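You operate a simulated robot arm through the tools that you are given. There is no shell and no other tool.

The job below is to be done with a simulated robot arm. You get a single attempt, and the scene is never put back.

Task
Stop the lid film, feed it 3 times, then turn the roller switch to hold and the air off.
Fine: one press on STOP.

It is judged by the outcome, as a careful person would: the job done as asked, and still so three seconds after it is handed in. It fails if anything else is knocked over, pushed out of place, dropped, spilled or broken. Lids that push on must go on centred and level and be pressed home; caps that screw on are set level and turned clockwise until they are tight.

Robot
A 6-joint arm with a fingered hand, fixed in place. Base frame: the origin is at the foot of the arm, x ahead of it, y to its left, z up. Readings come in m, degrees, newtons and seconds.
With the tool pointing down near the work surface it reaches from about 0.4 to 0.94 m from the base axis. Its first joint turns from -166.0 to 166.0 degrees. Payload 5 kg.
The TCP is the grasp point between the finger pads, 0.037 m short of the fingertips. In the tool frame z runs along the fingers and y along their closing line. Largest opening 0.124 m; the body of the gripper starts 0.043 m behind the TCP. The gripper is a hand of 3 fingers: y runs from the thumb to the fingers, the wrist lies at [-0.021, -0.125, -0.215] in the tool frame, and closing takes about 1.5 s.
Orientation is told as [roll, pitch, yaw] about the base's x, y, z axes, in that order, counted from this pose: with the fingers straight down and the wrist toward the robot, the tool's x, y and z point along [0, 1, 0], [1, 0, 0] and [0, 0, -1] of the base frame.

Tools
- The arm moves only by the tool servo_tool. Its arguments are lists of equal length, an entry for each row: "translation": the shift along the base's x, y, z in m, a list of three; "turn": the turn, a rotation vector about the base's x, y, z in rad, a list of three. In form: {"translation": [[tx, ty, tz], ...], "turn": [[ax, ay, az], ...]}. A call has 1 to 20 rows; each row is the pose to reach, as a shift and turn from the pose commanded when the call began. "grip" is the closure in counts, from 0 (fully open) to 255 (shut), set as the call begins (left out, the last holds). Each row takes 0.2 s and may step no farther than 0.05 m and 8.6 degrees from the row before; otherwise, or with a gripper value out of range, the whole call is refused. Where a pose cannot be reached the arm comes as near as it can. A force on the tool above 40 N (or 10 N above the force at the start of the call, whichever is more), or a blocked arm, ends the call early, and 0.2 s more pass. The fingers move at their own pace (about 0.072 m/s each) and stop on an object; they squeeze with about 29 N. The grip force told is the motor's: it shows also when the fingers shut on nothing. Time passes only in rows, and 0.2 s behind the last, so rows that repeat a pose let the fingers close. The reply holds the time, the measured pose of the TCP, the force on the tool along the base axes, the opening and the grip force, in the units named above and with some noise, with the torque about the TCP (base axes, N m) and any sound that the robot's microphone picked up.
- Cameras (640 x 400 px; columns grow to the right, rows downward): "scene" is fixed at [0.2145, -0.6475, 1.6037]; the picture's right is [0.98, -0.21, 0.00], its down [-0.10, -0.48, -0.87] and it looks along [0.18, 0.85, -0.49] (base axes); focal length 365 px, centre (320, 200). "wrist" rides on the gripper at [0.072, -0.104, -0.154] in the tool frame; the picture's right is [-0.83, 0.26, -0.49], its down [-0.51, -0.72, 0.47] and it looks along [-0.23, 0.64, 0.73] (tool axes); focal length 243 px, centre (320, 200). There is no depth. A picture from a camera that has moved, and an enlarged one, comes with that camera's place and axes in the base frame and with its lens. The place of the scene camera against the robot may be out by one fixed shift of up to 0.012 m in any direction.
- capture(camera): a new picture of that camera. No time passes.
- hand_shape(shape): the hand has 3 fingers and takes this shape, open, in about a second: jaw (thumb against the fingers, like two jaws); tri (thumb and two fingers); tip (a fingertip pinch); poke (one finger out to press); point (the index stretched); flat (the hand flat); cup (the hand cupped); fist (a fist). The gripper value then closes the fingers along that shape, each until it touches; the sizes above hold for jaw. It gives what a move gives, with no picture.
- zoom(camera, box): a new picture of the part [left, top, right, bottom] of that camera's present view, enlarged. No time passes.
- finish_job(): hands the job in; it is judged then, once.

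Places have to be worked out from the pictures, the camera data and where the tool is seen. Open the gripper and draw the arm clear of the work before you hand the job in, unless the task says otherwise.

The tools are called by a JSON object that holds its "name" and its "arguments". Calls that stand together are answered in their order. servo_tool: Moves the arm, as the interface text tells. Its arguments: {"type":"object","properties":{"translation":{"type":"array"},"turn":{"type":"array"},"grip":{"type":"number"}},"required":["translation","turn"]} The other tools are called the same way: hand_shape (shape) gives the hand a shape; capture (camera) takes a picture; zoom (camera, box) takes an enlarged picture of a part of a camera's view; finish_job () hands the job in.

At the start:

```text
t: 0.0
tool_pos: [0.5504, 0.501, 1.2244]
tcp_rot: [0.0, 0.0, -0.1]
contact_force: [0.5, 0.4, 0.1]
ft_torque: [0.01, 0.0, -0.03]
grip_width: 0.1235
finger_force: 0.1
shape: jaw
```

scene: 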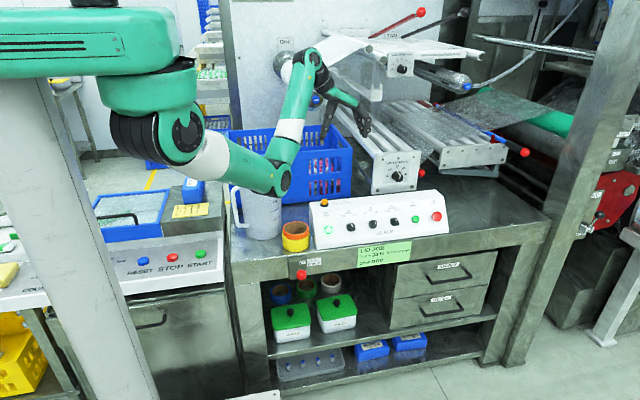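
wrist: 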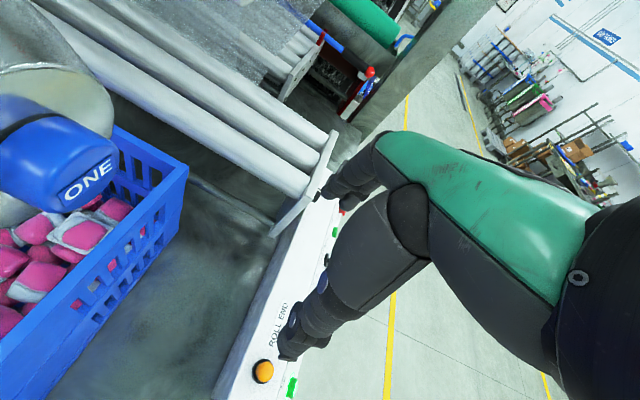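

I'll start by looking closely at the control panels to find the labels.

{"name": "zoom", "arguments": {"camera": "scene", "box": [290, 170, 470, 280]}}

{"name": "zoom", "arguments": {"camera": "scene", "box": [340, 120, 540, 220]}}

{"name": "zoom", "arguments": {"camera": "scene", "box": [340, 0, 540, 120]}}

{"name": "zoom", "arguments": {"camera": "scene", "box": [80, 180, 250, 300]}}

{"name": "zoom", "arguments": {"camera": "scene", "box": [550, 150, 640, 250]}}

{"name": "zoom", "arguments": {"camera": "scene", "box": [270, 230, 420, 320]}}

```text
3.56 times, centred on (380, 225) of scene
camera zoom: at [0.2145, -0.6475, 1.6037], right [0.98, -0.21, 0.0], down [-0.1, -0.48, -0.87], along [0.18, 0.85, -0.49], focal length 1297 px, centre (107, 111)
```

zoom: 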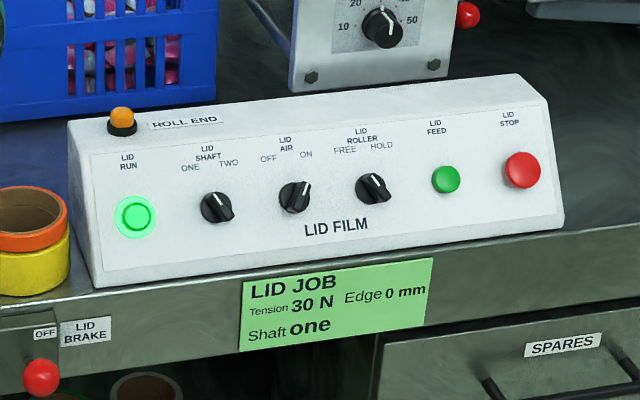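

```text
3.20 times, centred on (440, 170) of scene
camera zoom: at [0.2145, -0.6475, 1.6037], right [0.98, -0.21, 0.0], down [-0.1, -0.48, -0.87], along [0.18, 0.85, -0.49], focal length 1167 px, centre (-64, 296)
```

zoom: 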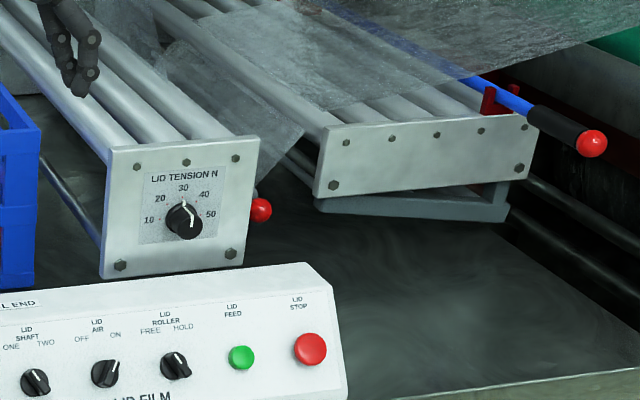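

```text
3.20 times, centred on (440, 60) of scene
camera zoom: at [0.2145, -0.6475, 1.6037], right [0.98, -0.21, 0.0], down [-0.1, -0.48, -0.87], along [0.18, 0.85, -0.49], focal length 1167 px, centre (-64, 648)
```

zoom: 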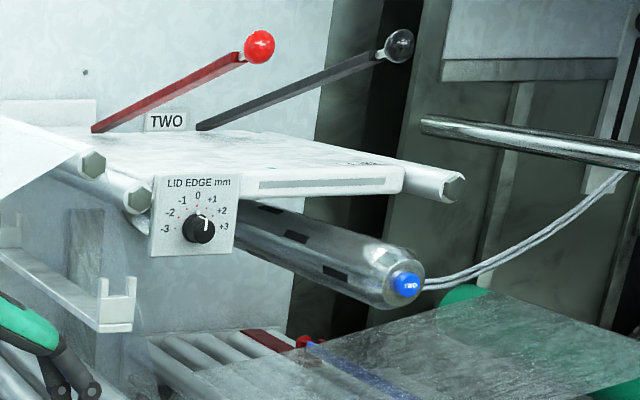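

```text
3.33 times, centred on (165, 240) of scene
camera zoom: at [0.2145, -0.6475, 1.6037], right [0.98, -0.21, 0.0], down [-0.1, -0.48, -0.87], along [0.18, 0.85, -0.49], focal length 1216 px, centre (837, 67)
```

zoom: 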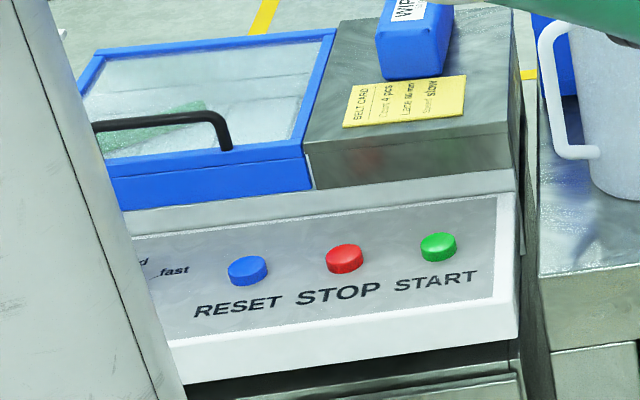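

```text
4.00 times, centred on (595, 200) of scene
camera zoom: at [0.2145, -0.6475, 1.6037], right [0.98, -0.21, 0.0], down [-0.1, -0.48, -0.87], along [0.18, 0.85, -0.49], focal length 1459 px, centre (-780, 200)
```

zoom: 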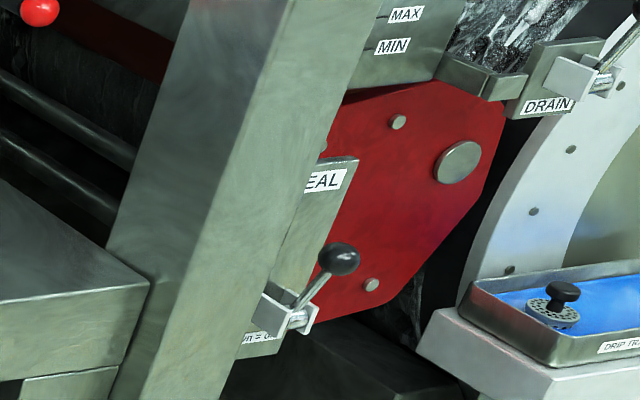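

```text
4.27 times, centred on (345, 275) of scene
camera zoom: at [0.2145, -0.6475, 1.6037], right [0.98, -0.21, 0.0], down [-0.1, -0.48, -0.87], along [0.18, 0.85, -0.49], focal length 1556 px, centre (213, -120)
```

zoom: 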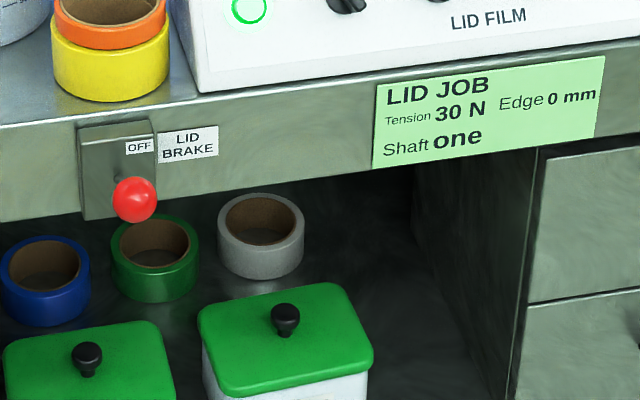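

The controls are on the LID FILM panel, where RUN is lit. I'll zoom in on the knob pointers and look at the panel from the wrist camera.

{"name": "zoom", "arguments": {"camera": "scene", "box": [335, 205, 415, 255]}}

{"name": "zoom", "arguments": {"camera": "scene", "box": [390, 190, 470, 240]}}

{"name": "zoom", "arguments": {"camera": "scene", "box": [220, 30, 400, 150]}}

{"name": "zoom", "arguments": {"camera": "scene", "box": [300, 180, 360, 260]}}

```text
8.00 times, centred on (375, 230) of scene
camera zoom: at [0.2145, -0.6475, 1.6037], right [0.98, -0.21, 0.0], down [-0.1, -0.48, -0.87], along [0.18, 0.85, -0.49], focal length 2918 px, centre (-120, -40)
```

zoom: 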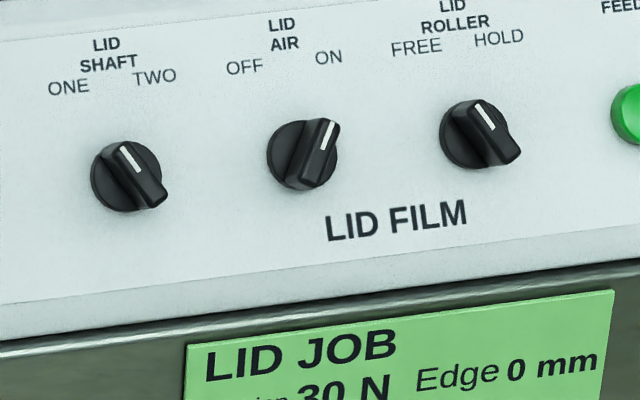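

```text
8.00 times, centred on (430, 215) of scene
camera zoom: at [0.2145, -0.6475, 1.6037], right [0.98, -0.21, 0.0], down [-0.1, -0.48, -0.87], along [0.18, 0.85, -0.49], focal length 2918 px, centre (-560, 80)
```

zoom: 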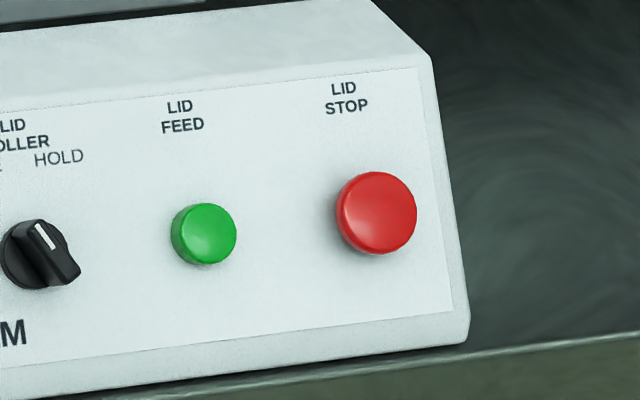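

```text
3.33 times, centred on (310, 90) of scene
camera zoom: at [0.2145, -0.6475, 1.6037], right [0.98, -0.21, 0.0], down [-0.1, -0.48, -0.87], along [0.18, 0.85, -0.49], focal length 1216 px, centre (353, 567)
```

zoom: 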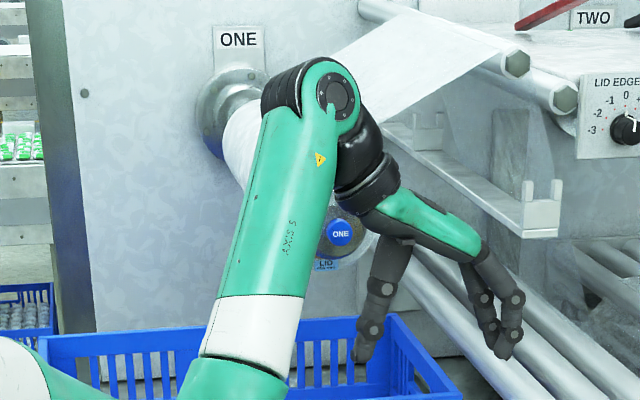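

```text
5.00 times, centred on (330, 220) of scene
camera zoom: at [0.2145, -0.6475, 1.6037], right [0.98, -0.21, 0.0], down [-0.1, -0.48, -0.87], along [0.18, 0.85, -0.49], focal length 1824 px, centre (270, 100)
```

zoom: 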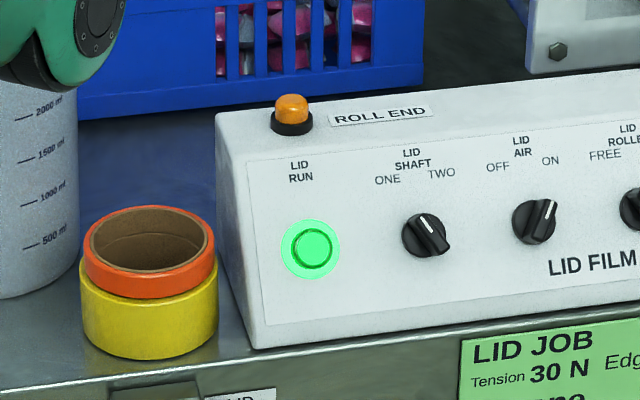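

SHAFT is at ONE, AIR at ON and ROLLER at FREE. I estimate the panel at about x 0.43–0.8, y 0.35–0.43, z 0.9–0.97, sloping toward -y. I'll back the hand off toward -y and tilt it to face the panel.

{"name": "servo_tool", "arguments": {"translation": [[-0.005, -0.03, 0], [-0.01, -0.06, 0], [-0.015, -0.09, 0], [-0.02, -0.12, 0], [-0.03, -0.15, 0], [-0.04, -0.18, 0], [-0.045, -0.21, 0], [-0.05, -0.24, 0]], "turn": [[0.1, 0, 0], [0.2, 0, 0], [0.3, 0, 0], [0.4, 0, 0], [0.5, 0, 0], [0.6, 0, 0], [0.7, 0, 0], [0.785, 0, 0]]}}

{"name": "capture", "arguments": {"camera": "wrist"}}

{"name": "capture", "arguments": {"camera": "scene"}}

```text
t: 1.8
tool_pos: [0.5, 0.2608, 1.2243]
tcp_rot: [45.0, 0.1, 0.0]
contact_force: [-0.1, -0.2, 0.1]
ft_torque: [0.0, -0.01, 0.0]
grip_width: 0.1238
finger_force: 0.0
shape: jaw
out of reach, approached as far as the arm can: row 1, 2, 3, 4
```

```text
taken
camera wrist: at [0.3952, 0.2042, 1.384], right [0.26, -0.94, -0.24], down [-0.72, -0.02, -0.69], along [0.64, 0.35, -0.68], focal length 243 px, centre (320, 200)
```

wrist: 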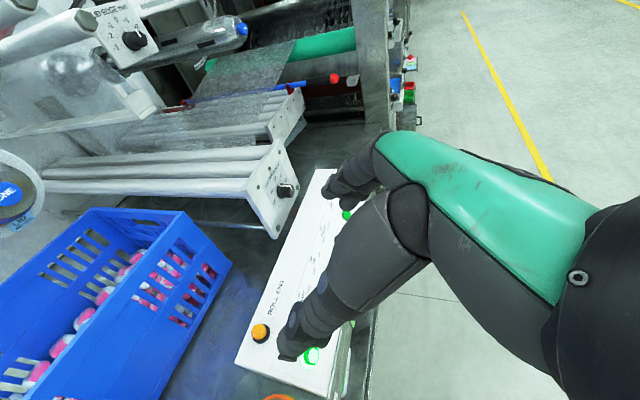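

```text
taken
```

scene: 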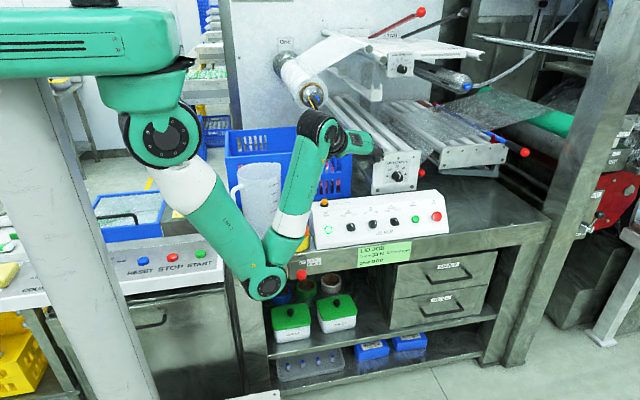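

The tilt works and the elbow stays in front of the table. I'll zoom the wrist view on the panel.

{"name": "zoom", "arguments": {"camera": "wrist", "box": [220, 240, 380, 400]}}

{"name": "zoom", "arguments": {"camera": "wrist", "box": [260, 150, 380, 270]}}

```text
2.50 times, centred on (300, 320) of wrist
camera zoom: at [0.3952, 0.2042, 1.384], right [0.26, -0.94, -0.24], down [-0.72, -0.02, -0.69], along [0.64, 0.35, -0.68], focal length 606 px, centre (370, -100)
```

zoom: 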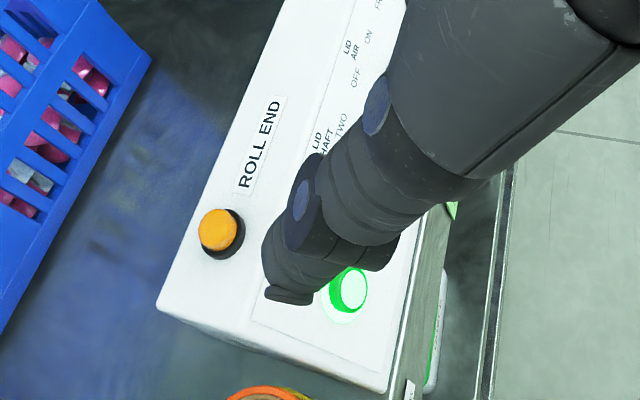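

```text
3.33 times, centred on (320, 210) of wrist
camera zoom: at [0.3952, 0.2042, 1.384], right [0.26, -0.94, -0.24], down [-0.72, -0.02, -0.69], along [0.64, 0.35, -0.68], focal length 809 px, centre (320, 167)
```

zoom: 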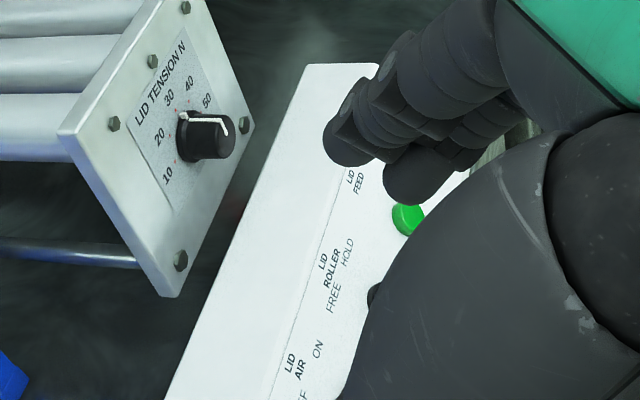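

The light triangulates consistently to about (0.470, 0.438, 0.978). I'll switch to the poke shape here in free air and see where the fingertip lies.

{"name": "hand_shape", "arguments": {"shape": "poke"}}

{"name": "capture", "arguments": {"camera": "wrist"}}

{"name": "zoom", "arguments": {"camera": "scene", "box": [260, 90, 420, 190]}}

```text
t: 2.7
tool_pos: [0.5001, 0.262, 1.2231]
tcp_rot: [45.0, -0.1, 0.1]
contact_force: [-0.1, -0.6, -0.7]
ft_torque: [-0.01, 0.01, -0.03]
grip_width: 0.0
finger_force: 0.1
shape: poke
```

```text
taken
camera wrist: at [0.3954, 0.2049, 1.3838], right [0.26, -0.94, -0.24], down [-0.72, -0.03, -0.69], along [0.64, 0.35, -0.68], focal length 243 px, centre (320, 200)
```

wrist: 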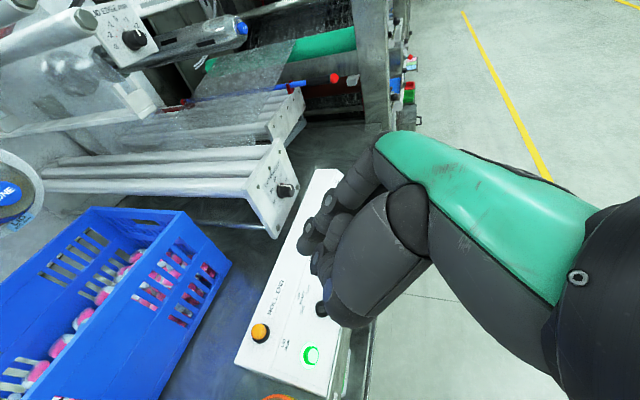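

```text
4.00 times, centred on (340, 140) of scene
camera zoom: at [0.2145, -0.6475, 1.6037], right [0.98, -0.21, 0.0], down [-0.1, -0.48, -0.87], along [0.18, 0.85, -0.49], focal length 1459 px, centre (240, 440)
```

zoom: 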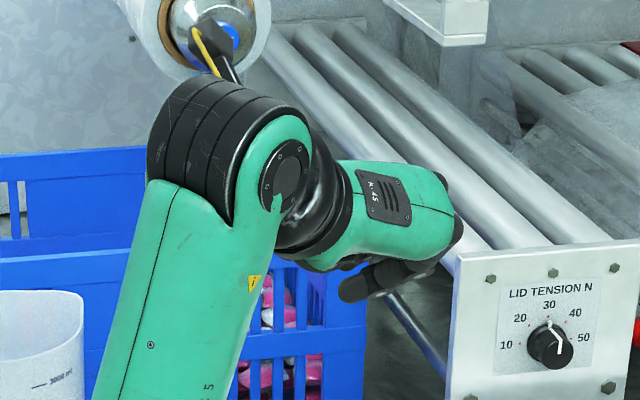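

I'll zoom in on the hand to see which finger is extended.

{"name": "zoom", "arguments": {"camera": "wrist", "box": [280, 140, 440, 340]}}

{"name": "zoom", "arguments": {"camera": "scene", "box": [325, 130, 385, 175]}}

```text
2.00 times, centred on (360, 240) of wrist
camera zoom: at [0.3954, 0.2049, 1.3838], right [0.26, -0.94, -0.24], down [-0.72, -0.03, -0.69], along [0.64, 0.35, -0.68], focal length 485 px, centre (240, 120)
```

zoom: 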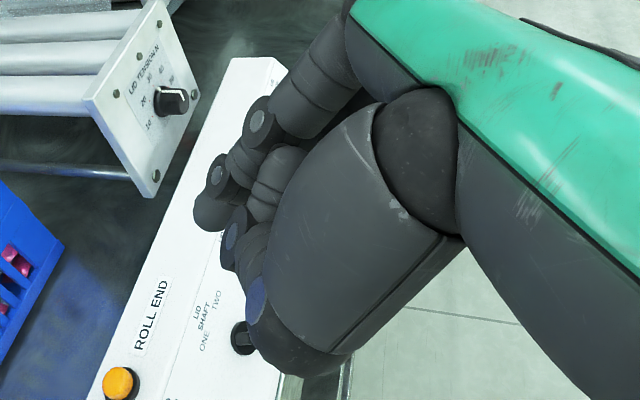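

```text
8.89 times, centred on (355, 152) of scene
camera zoom: at [0.2145, -0.6475, 1.6037], right [0.98, -0.21, 0.0], down [-0.1, -0.48, -0.87], along [0.18, 0.85, -0.49], focal length 3242 px, centre (9, 622)
```

zoom: 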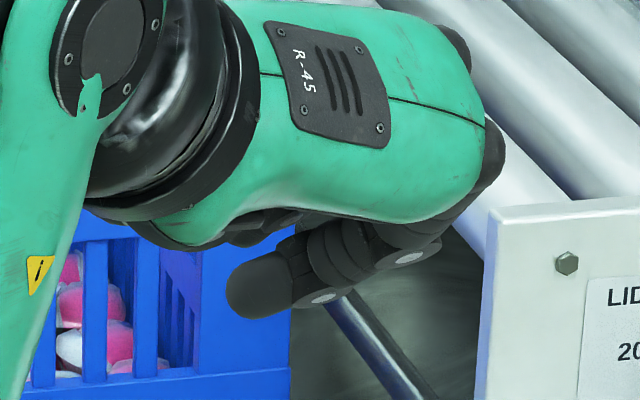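

The poke finger is hard to make out. I'll try the "point" shape for comparison.

{"name": "hand_shape", "arguments": {"shape": "point"}}

{"name": "zoom", "arguments": {"camera": "wrist", "box": [200, 140, 440, 340]}}

{"name": "zoom", "arguments": {"camera": "scene", "box": [320, 120, 420, 190]}}

```text
t: 3.6
tool_pos: [0.4998, 0.2619, 1.2235]
tcp_rot: [45.0, -0.1, 0.0]
contact_force: [-0.1, 0.0, -0.4]
ft_torque: [0.03, 0.0, -0.03]
grip_width: 0.0002
finger_force: 0.0
shape: point
```

```text
2.00 times, centred on (320, 240) of wrist
camera zoom: at [0.3954, 0.2049, 1.3838], right [0.26, -0.94, -0.24], down [-0.72, -0.03, -0.69], along [0.64, 0.35, -0.68], focal length 485 px, centre (320, 120)
```

zoom: 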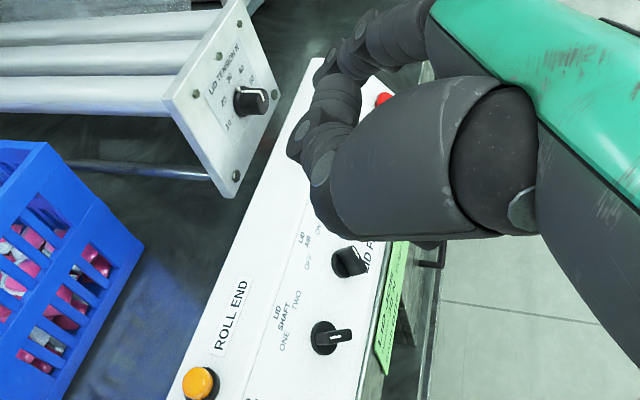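

```text
5.71 times, centred on (370, 155) of scene
camera zoom: at [0.2145, -0.6475, 1.6037], right [0.98, -0.21, 0.0], down [-0.1, -0.48, -0.87], along [0.18, 0.85, -0.49], focal length 2084 px, centre (34, 457)
```

zoom: 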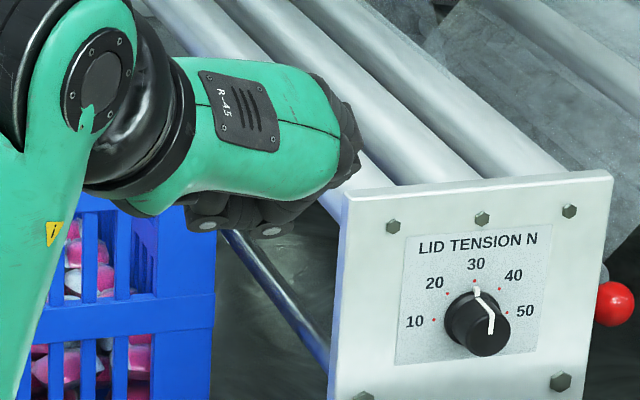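

I need a side view of the hand shape, so I'll rotate back to fingers-down and let the scene camera see the hand in profile.

{"name": "servo_tool", "arguments": {"translation": [[0, 0, 0], [0, 0, 0], [0, 0, 0], [0, 0, 0], [0, 0, 0], [0, 0, 0]], "turn": [[-0.13, 0, 0], [-0.26, 0, 0], [-0.39, 0, 0], [-0.52, 0, 0], [-0.65, 0, 0], [-0.785, 0, 0]]}}

{"name": "zoom", "arguments": {"camera": "scene", "box": [300, 70, 440, 170]}}

{"name": "capture", "arguments": {"camera": "wrist"}}

{"name": "capture", "arguments": {"camera": "scene"}}

```text
t: 5.0
tool_pos: [0.5479, 0.2787, 1.1367]
tcp_rot: [0.2, -1.4, 0.3]
contact_force: [0.1, -0.3, -0.3]
ft_torque: [0.05, 0.01, -0.05]
grip_width: 0.0002
finger_force: 0.0
shape: point
out of reach, approached as far as the arm can: row 2, 3, 4, 5, 6
```

```text
4.00 times, centred on (370, 120) of scene
camera zoom: at [0.2145, -0.6475, 1.6037], right [0.98, -0.21, 0.0], down [-0.1, -0.48, -0.87], along [0.18, 0.85, -0.49], focal length 1459 px, centre (120, 520)
```

zoom: 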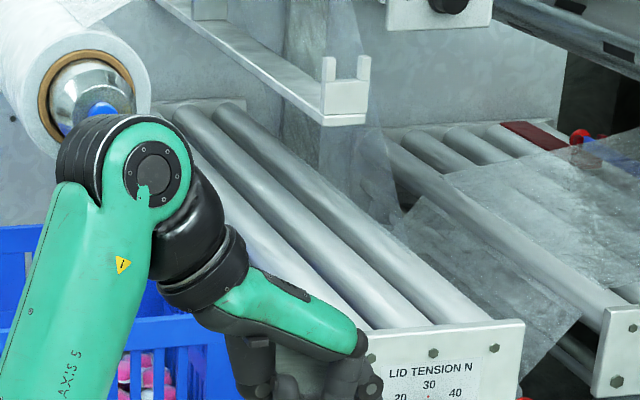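

```text
taken
camera wrist: at [0.4397, 0.3502, 1.2878], right [0.25, -0.83, 0.5], down [-0.71, -0.51, -0.49], along [0.66, -0.23, -0.72], focal length 243 px, centre (320, 200)
```

wrist: 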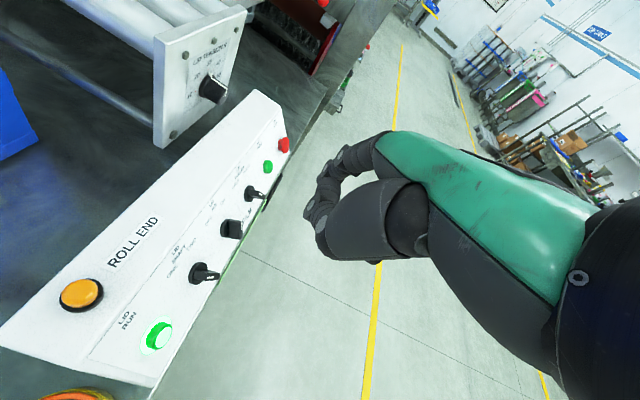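

```text
taken
```

scene: 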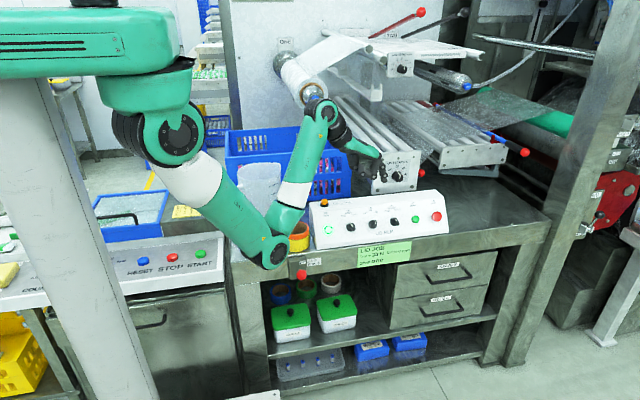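

This wrist view shows the whole panel clearly. I'll zoom in for precise pixel positions and for the hand's profile.

{"name": "zoom", "arguments": {"camera": "wrist", "box": [180, 80, 340, 180]}}

{"name": "zoom", "arguments": {"camera": "wrist", "box": [40, 180, 280, 380]}}

{"name": "zoom", "arguments": {"camera": "scene", "box": [340, 130, 410, 180]}}

{"name": "zoom", "arguments": {"camera": "wrist", "box": [290, 120, 450, 280]}}

```text
4.00 times, centred on (260, 130) of wrist
camera zoom: at [0.4397, 0.3502, 1.2878], right [0.25, -0.83, 0.5], down [-0.71, -0.51, -0.49], along [0.66, -0.23, -0.72], focal length 970 px, centre (560, 480)
```

zoom: 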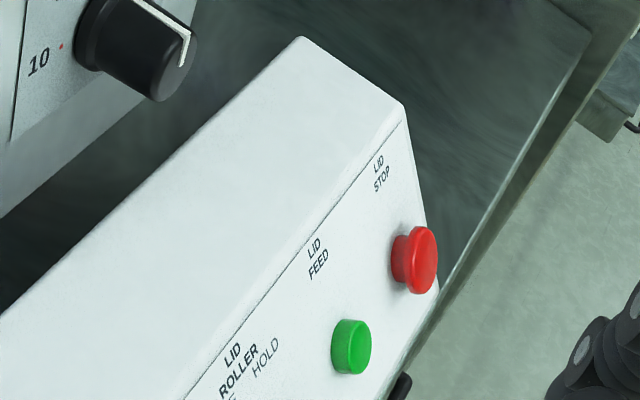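

```text
2.00 times, centred on (160, 280) of wrist
camera zoom: at [0.4397, 0.3502, 1.2878], right [0.25, -0.83, 0.5], down [-0.71, -0.51, -0.49], along [0.66, -0.23, -0.72], focal length 485 px, centre (640, 40)
```

zoom: 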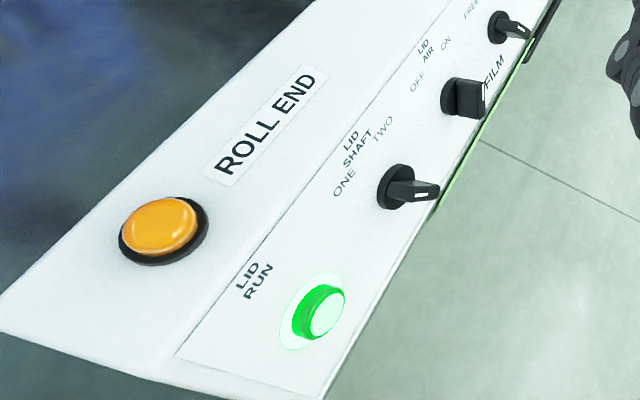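

```text
8.00 times, centred on (375, 155) of scene
camera zoom: at [0.2145, -0.6475, 1.6037], right [0.98, -0.21, 0.0], down [-0.1, -0.48, -0.87], along [0.18, 0.85, -0.49], focal length 2918 px, centre (-120, 560)
```

zoom: 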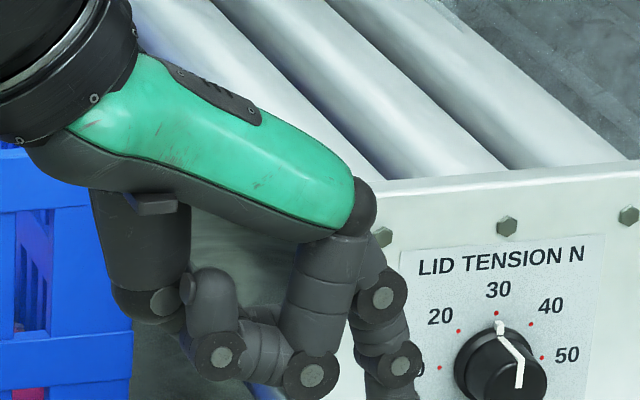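

```text
2.50 times, centred on (370, 200) of wrist
camera zoom: at [0.4397, 0.3502, 1.2878], right [0.25, -0.83, 0.5], down [-0.71, -0.51, -0.49], along [0.66, -0.23, -0.72], focal length 606 px, centre (195, 200)
```

zoom: 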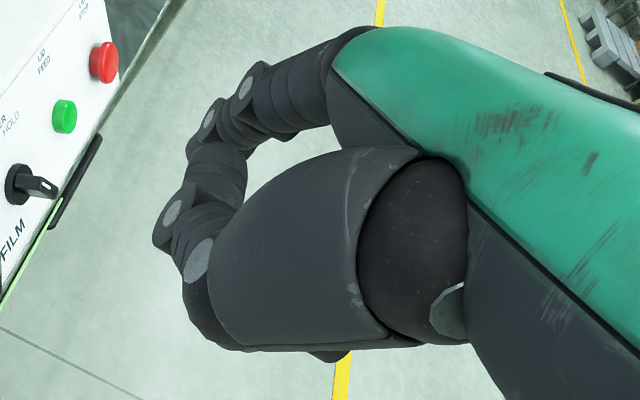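

In "point", the far (+x tool) finger extends down. I'll view its tip, then compare with poke in this profile.

{"name": "zoom", "arguments": {"camera": "scene", "box": [350, 140, 430, 200]}}

{"name": "hand_shape", "arguments": {"shape": "poke"}}

{"name": "zoom", "arguments": {"camera": "scene", "box": [345, 140, 425, 200]}}

{"name": "zoom", "arguments": {"camera": "wrist", "box": [240, 120, 440, 280]}}

```text
6.67 times, centred on (390, 170) of scene
camera zoom: at [0.2145, -0.6475, 1.6037], right [0.98, -0.21, 0.0], down [-0.1, -0.48, -0.87], along [0.18, 0.85, -0.49], focal length 2432 px, centre (-147, 400)
```

zoom: 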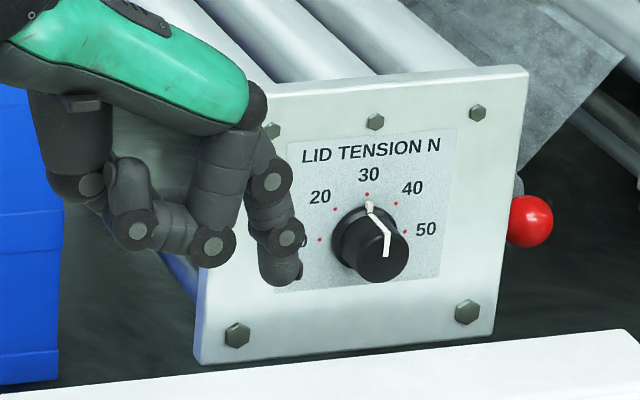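

```text
t: 5.9
tool_pos: [0.5478, 0.2785, 1.136]
tcp_rot: [0.5, -1.4, 0.2]
contact_force: [-0.3, 0.8, -0.1]
ft_torque: [-0.02, -0.01, -0.01]
grip_width: 0.0
finger_force: 0.1
shape: poke
```

```text
6.67 times, centred on (385, 170) of scene
camera zoom: at [0.2145, -0.6475, 1.6037], right [0.98, -0.21, 0.0], down [-0.1, -0.48, -0.87], along [0.18, 0.85, -0.49], focal length 2432 px, centre (-113, 400)
```

zoom: 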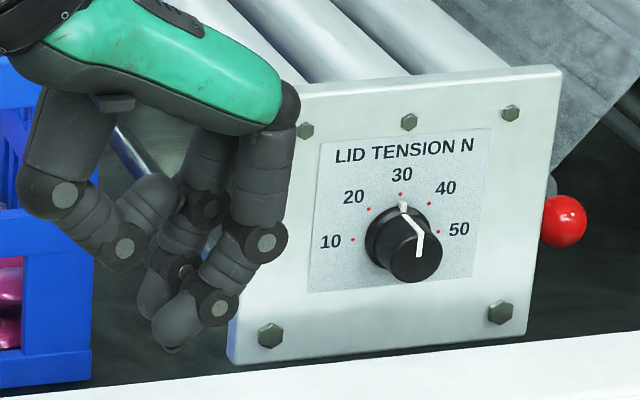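

```text
2.50 times, centred on (340, 200) of wrist
camera zoom: at [0.4396, 0.3499, 1.2881], right [0.25, -0.83, 0.49], down [-0.71, -0.51, -0.49], along [0.66, -0.22, -0.72], focal length 606 px, centre (270, 200)
```

zoom: 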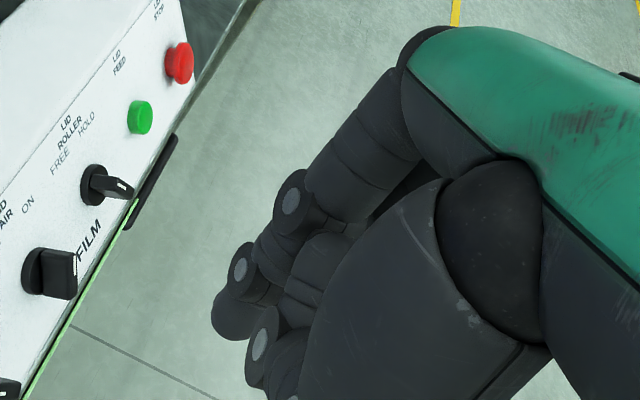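

Triangulating between views gives AIR (0.629, 0.364, 0.910), ROLLER (0.711, 0.362, 0.911), FEED (0.790, 0.360, 0.913) and STOP (0.871, 0.356, 0.916). The face tilts so that the pressing direction is about 53° from straight down. The "point" shape gives a clean single stretched finger, so I'll use that and start with a small move to check the command reference.

{"name": "hand_shape", "arguments": {"shape": "point"}}

{"name": "servo_tool", "arguments": {"translation": [[0.01, -0.02, 0], [0.02, -0.04, 0], [0.03, -0.06, 0]], "turn": [[0.13, 0, 0], [0.26, 0, 0], [0.39, 0, 0]]}}

```text
t: 6.8
tool_pos: [0.5474, 0.2792, 1.1358]
tcp_rot: [0.4, -1.4, 0.4]
contact_force: [0.6, 1.0, 0.1]
ft_torque: [0.01, -0.03, 0.03]
grip_width: 0.0
finger_force: 0.0
shape: point
```

```text
t: 7.6
tool_pos: [0.5772, 0.2188, 1.1369]
tcp_rot: [22.5, 0.0, 0.0]
contact_force: [0.0, 1.0, -0.6]
ft_torque: [-0.05, 0.01, -0.01]
grip_width: 0.0
finger_force: 0.0
shape: point
```

The reference follows the reached pose. I'll continue to a standoff in front of STOP with a 53° tilt.

{"name": "servo_tool", "arguments": {"translation": [[0.035, -0.006, -0.02], [0.07, -0.012, -0.04], [0.105, -0.018, -0.06], [0.14, -0.022, -0.08], [0.173, -0.026, -0.1]], "turn": [[0.107, 0, 0], [0.214, 0, 0], [0.321, 0, 0], [0.428, 0, 0], [0.532, 0, 0]]}}

{"name": "capture", "arguments": {"camera": "wrist"}}

{"name": "capture", "arguments": {"camera": "scene"}}

```text
t: 8.8
tool_pos: [0.7518, 0.1908, 1.0372]
tcp_rot: [53.0, -0.2, -0.1]
contact_force: [-1.3, -0.1, -0.3]
ft_torque: [-0.02, -0.02, -0.03]
grip_width: 0.0
finger_force: 0.1
shape: point
```

```text
taken
camera wrist: at [0.6468, 0.113, 1.1876], right [0.26, -0.89, -0.37], down [-0.72, 0.07, -0.69], along [0.64, 0.44, -0.62], focal length 243 px, centre (320, 200)
```

wrist: 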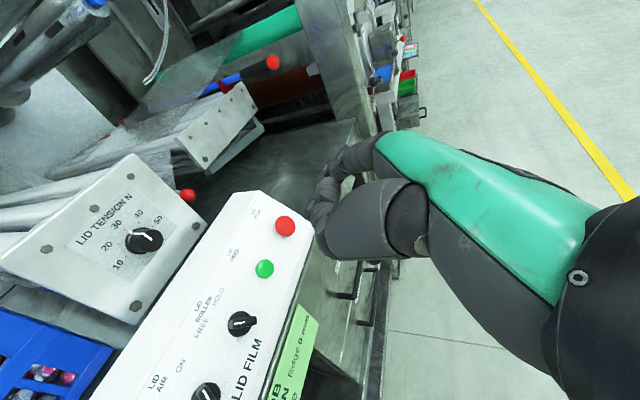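

```text
taken
```

scene: 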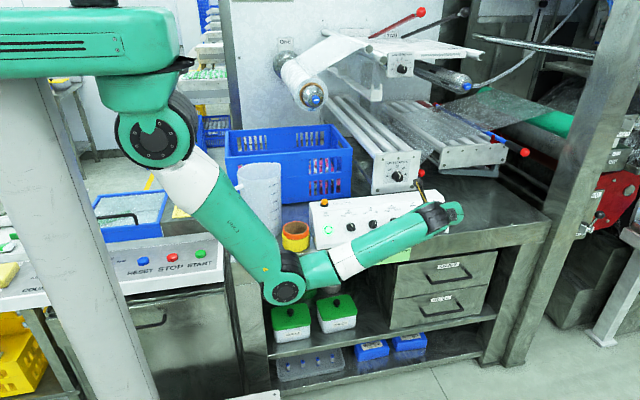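

The hand is now facing the panel. I'll zoom the wrist view to refine button positions and find the fingertip.

{"name": "zoom", "arguments": {"camera": "wrist", "box": [200, 180, 340, 280]}}

{"name": "zoom", "arguments": {"camera": "wrist", "box": [280, 120, 440, 280]}}

{"name": "zoom", "arguments": {"camera": "wrist", "box": [130, 280, 290, 400]}}

{"name": "zoom", "arguments": {"camera": "scene", "box": [390, 170, 490, 250]}}

```text
4.00 times, centred on (270, 230) of wrist
camera zoom: at [0.6468, 0.113, 1.1876], right [0.26, -0.89, -0.37], down [-0.72, 0.07, -0.69], along [0.64, 0.44, -0.62], focal length 970 px, centre (520, 80)
```

zoom: 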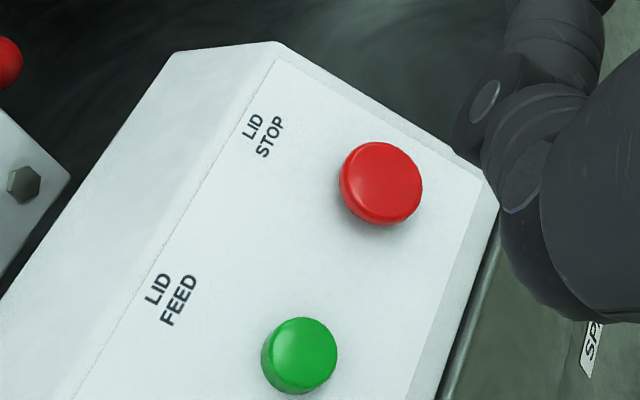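

```text
2.50 times, centred on (360, 200) of wrist
camera zoom: at [0.6468, 0.113, 1.1876], right [0.26, -0.89, -0.37], down [-0.72, 0.07, -0.69], along [0.64, 0.44, -0.62], focal length 606 px, centre (220, 200)
```

zoom: 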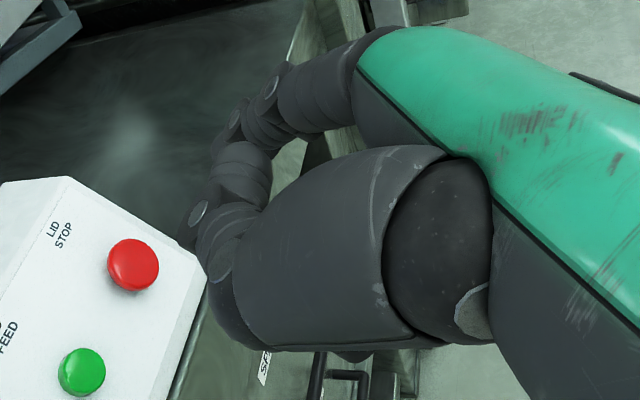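

```text
3.33 times, centred on (210, 340) of wrist
camera zoom: at [0.6468, 0.113, 1.1876], right [0.26, -0.89, -0.37], down [-0.72, 0.07, -0.69], along [0.64, 0.44, -0.62], focal length 809 px, centre (687, -267)
```

zoom: 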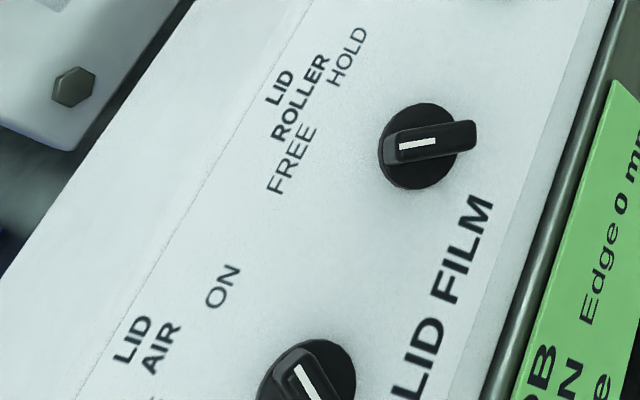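

```text
5.00 times, centred on (440, 210) of scene
camera zoom: at [0.2145, -0.6475, 1.6037], right [0.98, -0.21, 0.0], down [-0.1, -0.48, -0.87], along [0.18, 0.85, -0.49], focal length 1824 px, centre (-280, 150)
```

zoom: 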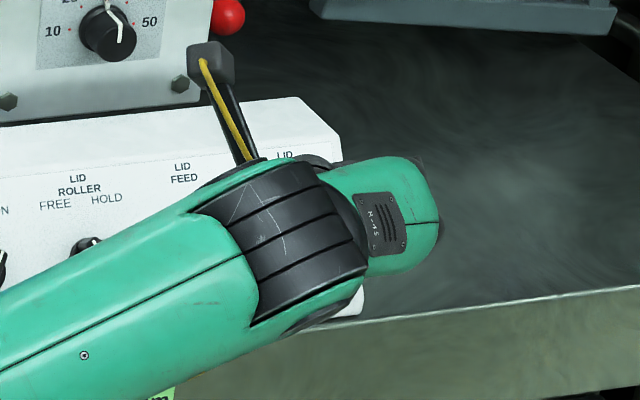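

STOP's face centre is now at (0.869, 0.355, 0.917) and FEED's at (0.789, 0.360, 0.914). I'll zoom in on the index finger region to pin down the tip.

{"name": "zoom", "arguments": {"camera": "wrist", "box": [300, 140, 360, 220]}}

```text
5.00 times, centred on (330, 180) of wrist
camera zoom: at [0.6468, 0.113, 1.1876], right [0.26, -0.89, -0.37], down [-0.72, 0.07, -0.69], along [0.64, 0.44, -0.62], focal length 1213 px, centre (270, 300)
```

zoom: 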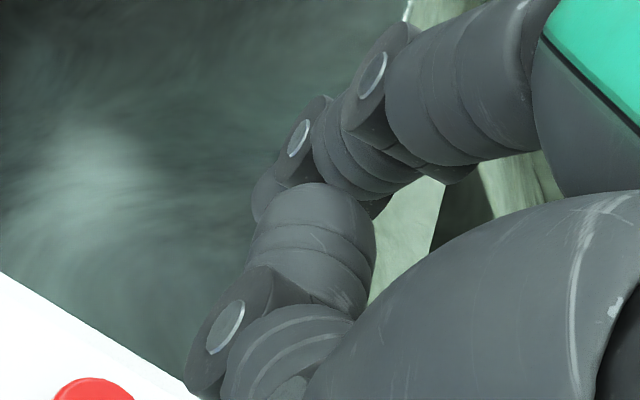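

The tip sits at about tool (0.016, 0.079, 0.031). I'll move to a 30 mm standoff above STOP along the face normal and check.

{"name": "servo_tool", "arguments": {"translation": [[0.012, 0.026, -0.024], [0.024, 0.052, -0.048], [0.034, 0.079, -0.072], [0.0382, 0.1059, -0.0962]], "turn": [[0, 0, 0], [0, 0, 0], [0, 0, 0], [0, 0, 0]]}}

{"name": "zoom", "arguments": {"camera": "wrist", "box": [220, 120, 400, 280]}}

{"name": "zoom", "arguments": {"camera": "scene", "box": [380, 160, 500, 250]}}

```text
t: 9.8
tool_pos: [0.7881, 0.2963, 0.9411]
tcp_rot: [52.8, 0.0, -0.1]
contact_force: [0.5, 0.9, -0.8]
ft_torque: [0.0, 0.0, 0.02]
grip_width: 0.0004
finger_force: 0.1
shape: point
```

```text
2.50 times, centred on (310, 200) of wrist
camera zoom: at [0.684, 0.2192, 1.0921], right [0.26, -0.89, -0.36], down [-0.72, 0.07, -0.69], along [0.64, 0.44, -0.63], focal length 606 px, centre (345, 200)
```

zoom: 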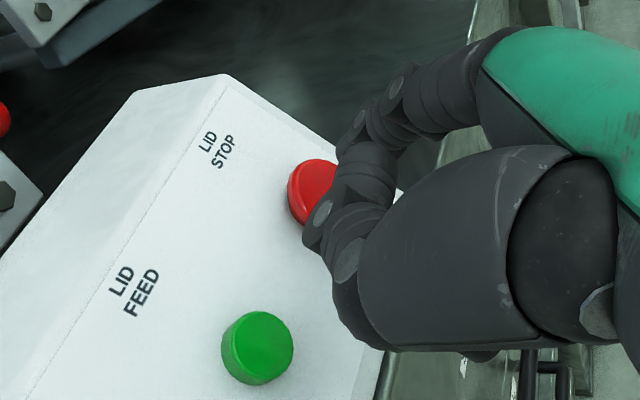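

```text
4.44 times, centred on (440, 205) of scene
camera zoom: at [0.2145, -0.6475, 1.6037], right [0.98, -0.21, 0.0], down [-0.1, -0.48, -0.87], along [0.18, 0.85, -0.49], focal length 1621 px, centre (-213, 178)
```

zoom: 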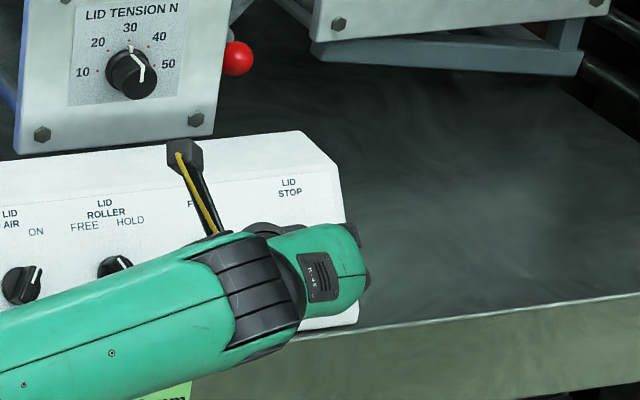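

The button lines up with the predicted fingertip path. I'll advance to just short of contact and then in fine steps, watching force and sound.

{"name": "servo_tool", "arguments": {"translation": [[0, 0.008, -0.006], [0, 0.016, -0.012], [0, 0.0192, -0.0144]], "turn": [[0, 0, 0], [0, 0, 0], [0, 0, 0]]}}

{"name": "zoom", "arguments": {"camera": "wrist", "box": [240, 130, 360, 230]}}

{"name": "zoom", "arguments": {"camera": "scene", "box": [410, 180, 480, 240]}}

```text
t: 10.6
tool_pos: [0.79, 0.3175, 0.9264]
tcp_rot: [52.8, 0.0, 0.1]
contact_force: [0.1, -0.3, -0.1]
ft_torque: [0.01, 0.02, 0.01]
grip_width: 0.0
finger_force: 0.2
shape: point
```

```text
4.00 times, centred on (300, 180) of wrist
camera zoom: at [0.6845, 0.239, 1.0771], right [0.26, -0.89, -0.36], down [-0.72, 0.07, -0.69], along [0.64, 0.44, -0.63], focal length 970 px, centre (400, 280)
```

zoom: 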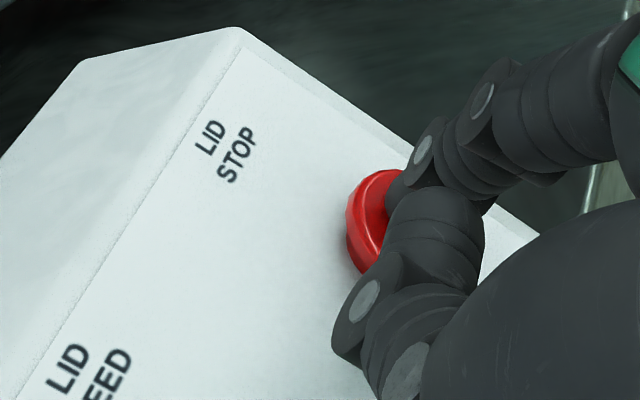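

```text
6.67 times, centred on (445, 210) of scene
camera zoom: at [0.2145, -0.6475, 1.6037], right [0.98, -0.21, 0.0], down [-0.1, -0.48, -0.87], along [0.18, 0.85, -0.49], focal length 2432 px, centre (-513, 133)
```

zoom: 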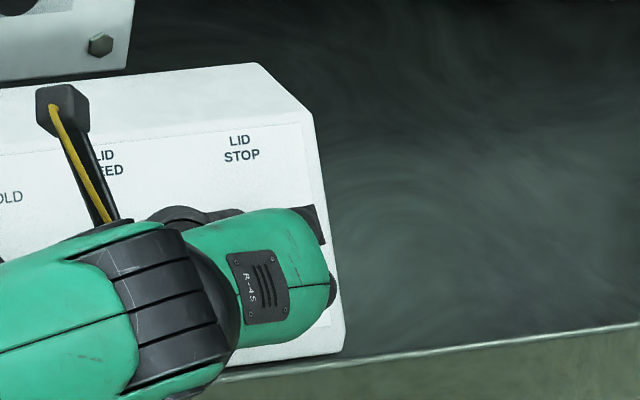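

The tip is right in front of the red cap. I'll advance in 1.5 mm steps.

{"name": "servo_tool", "arguments": {"translation": [[0, 0.0012, -0.0009], [0, 0.0024, -0.0018], [0, 0.0036, -0.0027], [0, 0.0048, -0.0036]], "turn": [[0, 0, 0], [0, 0, 0], [0, 0, 0], [0, 0, 0]]}}

{"name": "zoom", "arguments": {"camera": "wrist", "box": [260, 140, 340, 210]}}

```text
t: 11.6
tool_pos: [0.7891, 0.322, 0.9226]
tcp_rot: [52.8, 0.1, -0.1]
contact_force: [-0.7, -2.6, 1.7]
ft_torque: [0.01, -0.09, -0.15]
grip_width: 0.0
finger_force: 0.1
shape: point
heard: click
```

```text
5.71 times, centred on (300, 175) of wrist
camera zoom: at [0.6846, 0.2438, 1.0737], right [0.26, -0.89, -0.36], down [-0.72, 0.07, -0.69], along [0.64, 0.44, -0.63], focal length 1386 px, centre (434, 343)
```

zoom: 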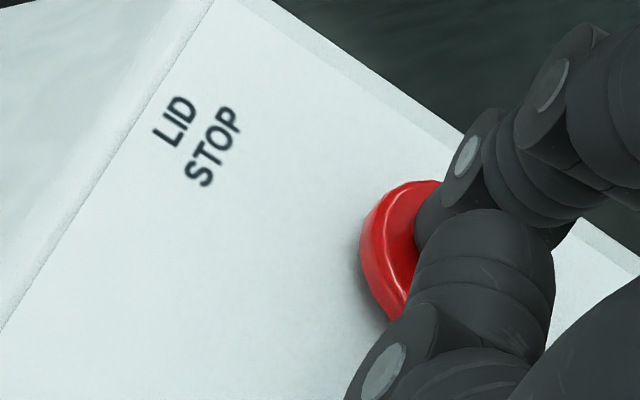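

A click was heard at about 3 N. I'll check the RUN lamp.

{"name": "zoom", "arguments": {"camera": "scene", "box": [300, 180, 420, 260]}}

```text
5.00 times, centred on (360, 220) of scene
camera zoom: at [0.2145, -0.6475, 1.6037], right [0.98, -0.21, 0.0], down [-0.1, -0.48, -0.87], along [0.18, 0.85, -0.49], focal length 1824 px, centre (120, 100)
```

zoom: 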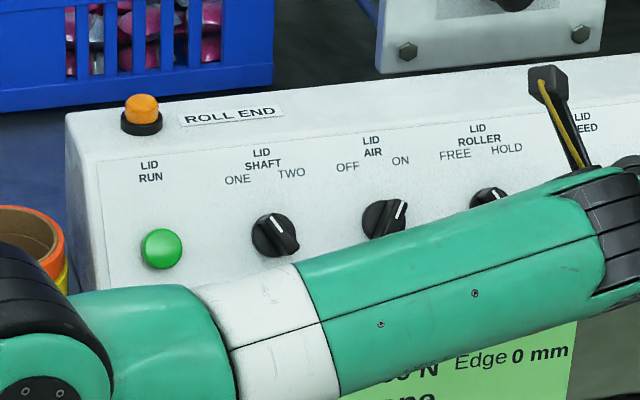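

RUN has gone out, so the film is stopped. I'll retract straight out 30 mm, then shift over to FEED.

{"name": "servo_tool", "arguments": {"translation": [[0, -0.008, 0.006], [0, -0.016, 0.012], [0, -0.024, 0.018], [0, -0.0256, 0.0193], [-0.04, -0.023, 0.0174], [-0.079, -0.0205, 0.0155]], "turn": [[0, 0, 0], [0, 0, 0], [0, 0, 0], [0, 0, 0], [0, 0, 0], [0, 0, 0]]}}

{"name": "zoom", "arguments": {"camera": "wrist", "box": [220, 120, 400, 280]}}

{"name": "zoom", "arguments": {"camera": "scene", "box": [300, 170, 480, 260]}}

```text
t: 13.0
tool_pos: [0.7095, 0.3015, 0.9386]
tcp_rot: [52.8, 0.0, 0.1]
contact_force: [0.3, 0.3, 0.0]
ft_torque: [0.04, 0.0, 0.02]
grip_width: 0.0
finger_force: 0.0
shape: point
```

```text
2.50 times, centred on (310, 200) of wrist
camera zoom: at [0.6052, 0.2233, 1.0889], right [0.26, -0.89, -0.36], down [-0.72, 0.07, -0.69], along [0.64, 0.44, -0.63], focal length 606 px, centre (345, 200)
```

zoom: 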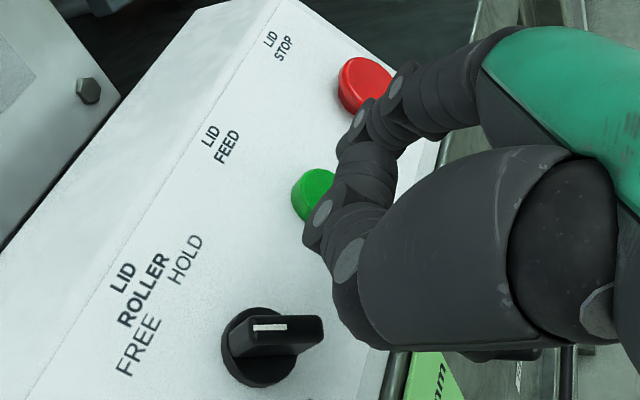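

```text
3.56 times, centred on (390, 215) of scene
camera zoom: at [0.2145, -0.6475, 1.6037], right [0.98, -0.21, 0.0], down [-0.1, -0.48, -0.87], along [0.18, 0.85, -0.49], focal length 1297 px, centre (71, 147)
```

zoom: 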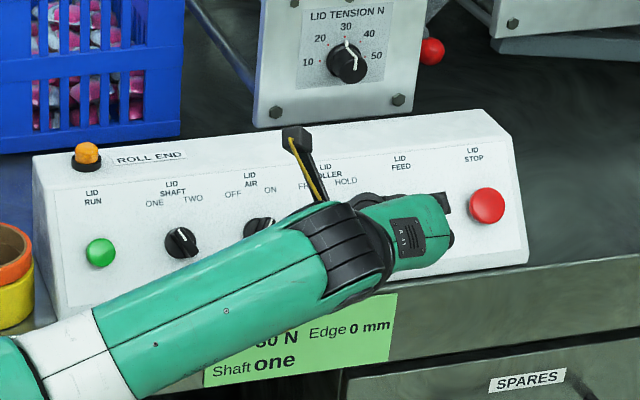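

FEED lines up the same way and STOP is released. I'll approach FEED and press in fine steps.

{"name": "servo_tool", "arguments": {"translation": [[0, 0.008, -0.006], [0, 0.016, -0.012], [0, 0.0204, -0.0154], [0, 0.0216, -0.0163], [0, 0.0228, -0.0172], [0, 0.024, -0.0181]], "turn": [[0, 0, 0], [0, 0, 0], [0, 0, 0], [0, 0, 0], [0, 0, 0], [0, 0, 0]]}}

{"name": "zoom", "arguments": {"camera": "wrist", "box": [240, 130, 360, 230]}}

```text
t: 14.4
tool_pos: [0.7096, 0.3264, 0.9205]
tcp_rot: [52.9, 0.0, 0.0]
contact_force: [-0.7, -1.2, 1.3]
ft_torque: [0.05, -0.08, -0.13]
grip_width: 0.1192
finger_force: 0.0
shape: point
heard: click
```

```text
4.00 times, centred on (300, 180) of wrist
camera zoom: at [0.6055, 0.2475, 1.0713], right [0.26, -0.89, -0.36], down [-0.72, 0.07, -0.69], along [0.64, 0.44, -0.63], focal length 970 px, centre (400, 280)
```

zoom: 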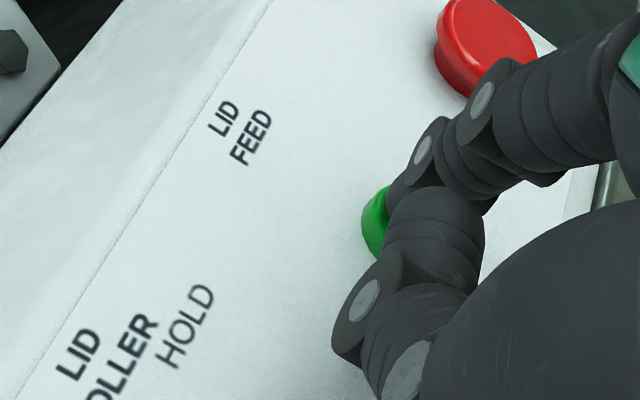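

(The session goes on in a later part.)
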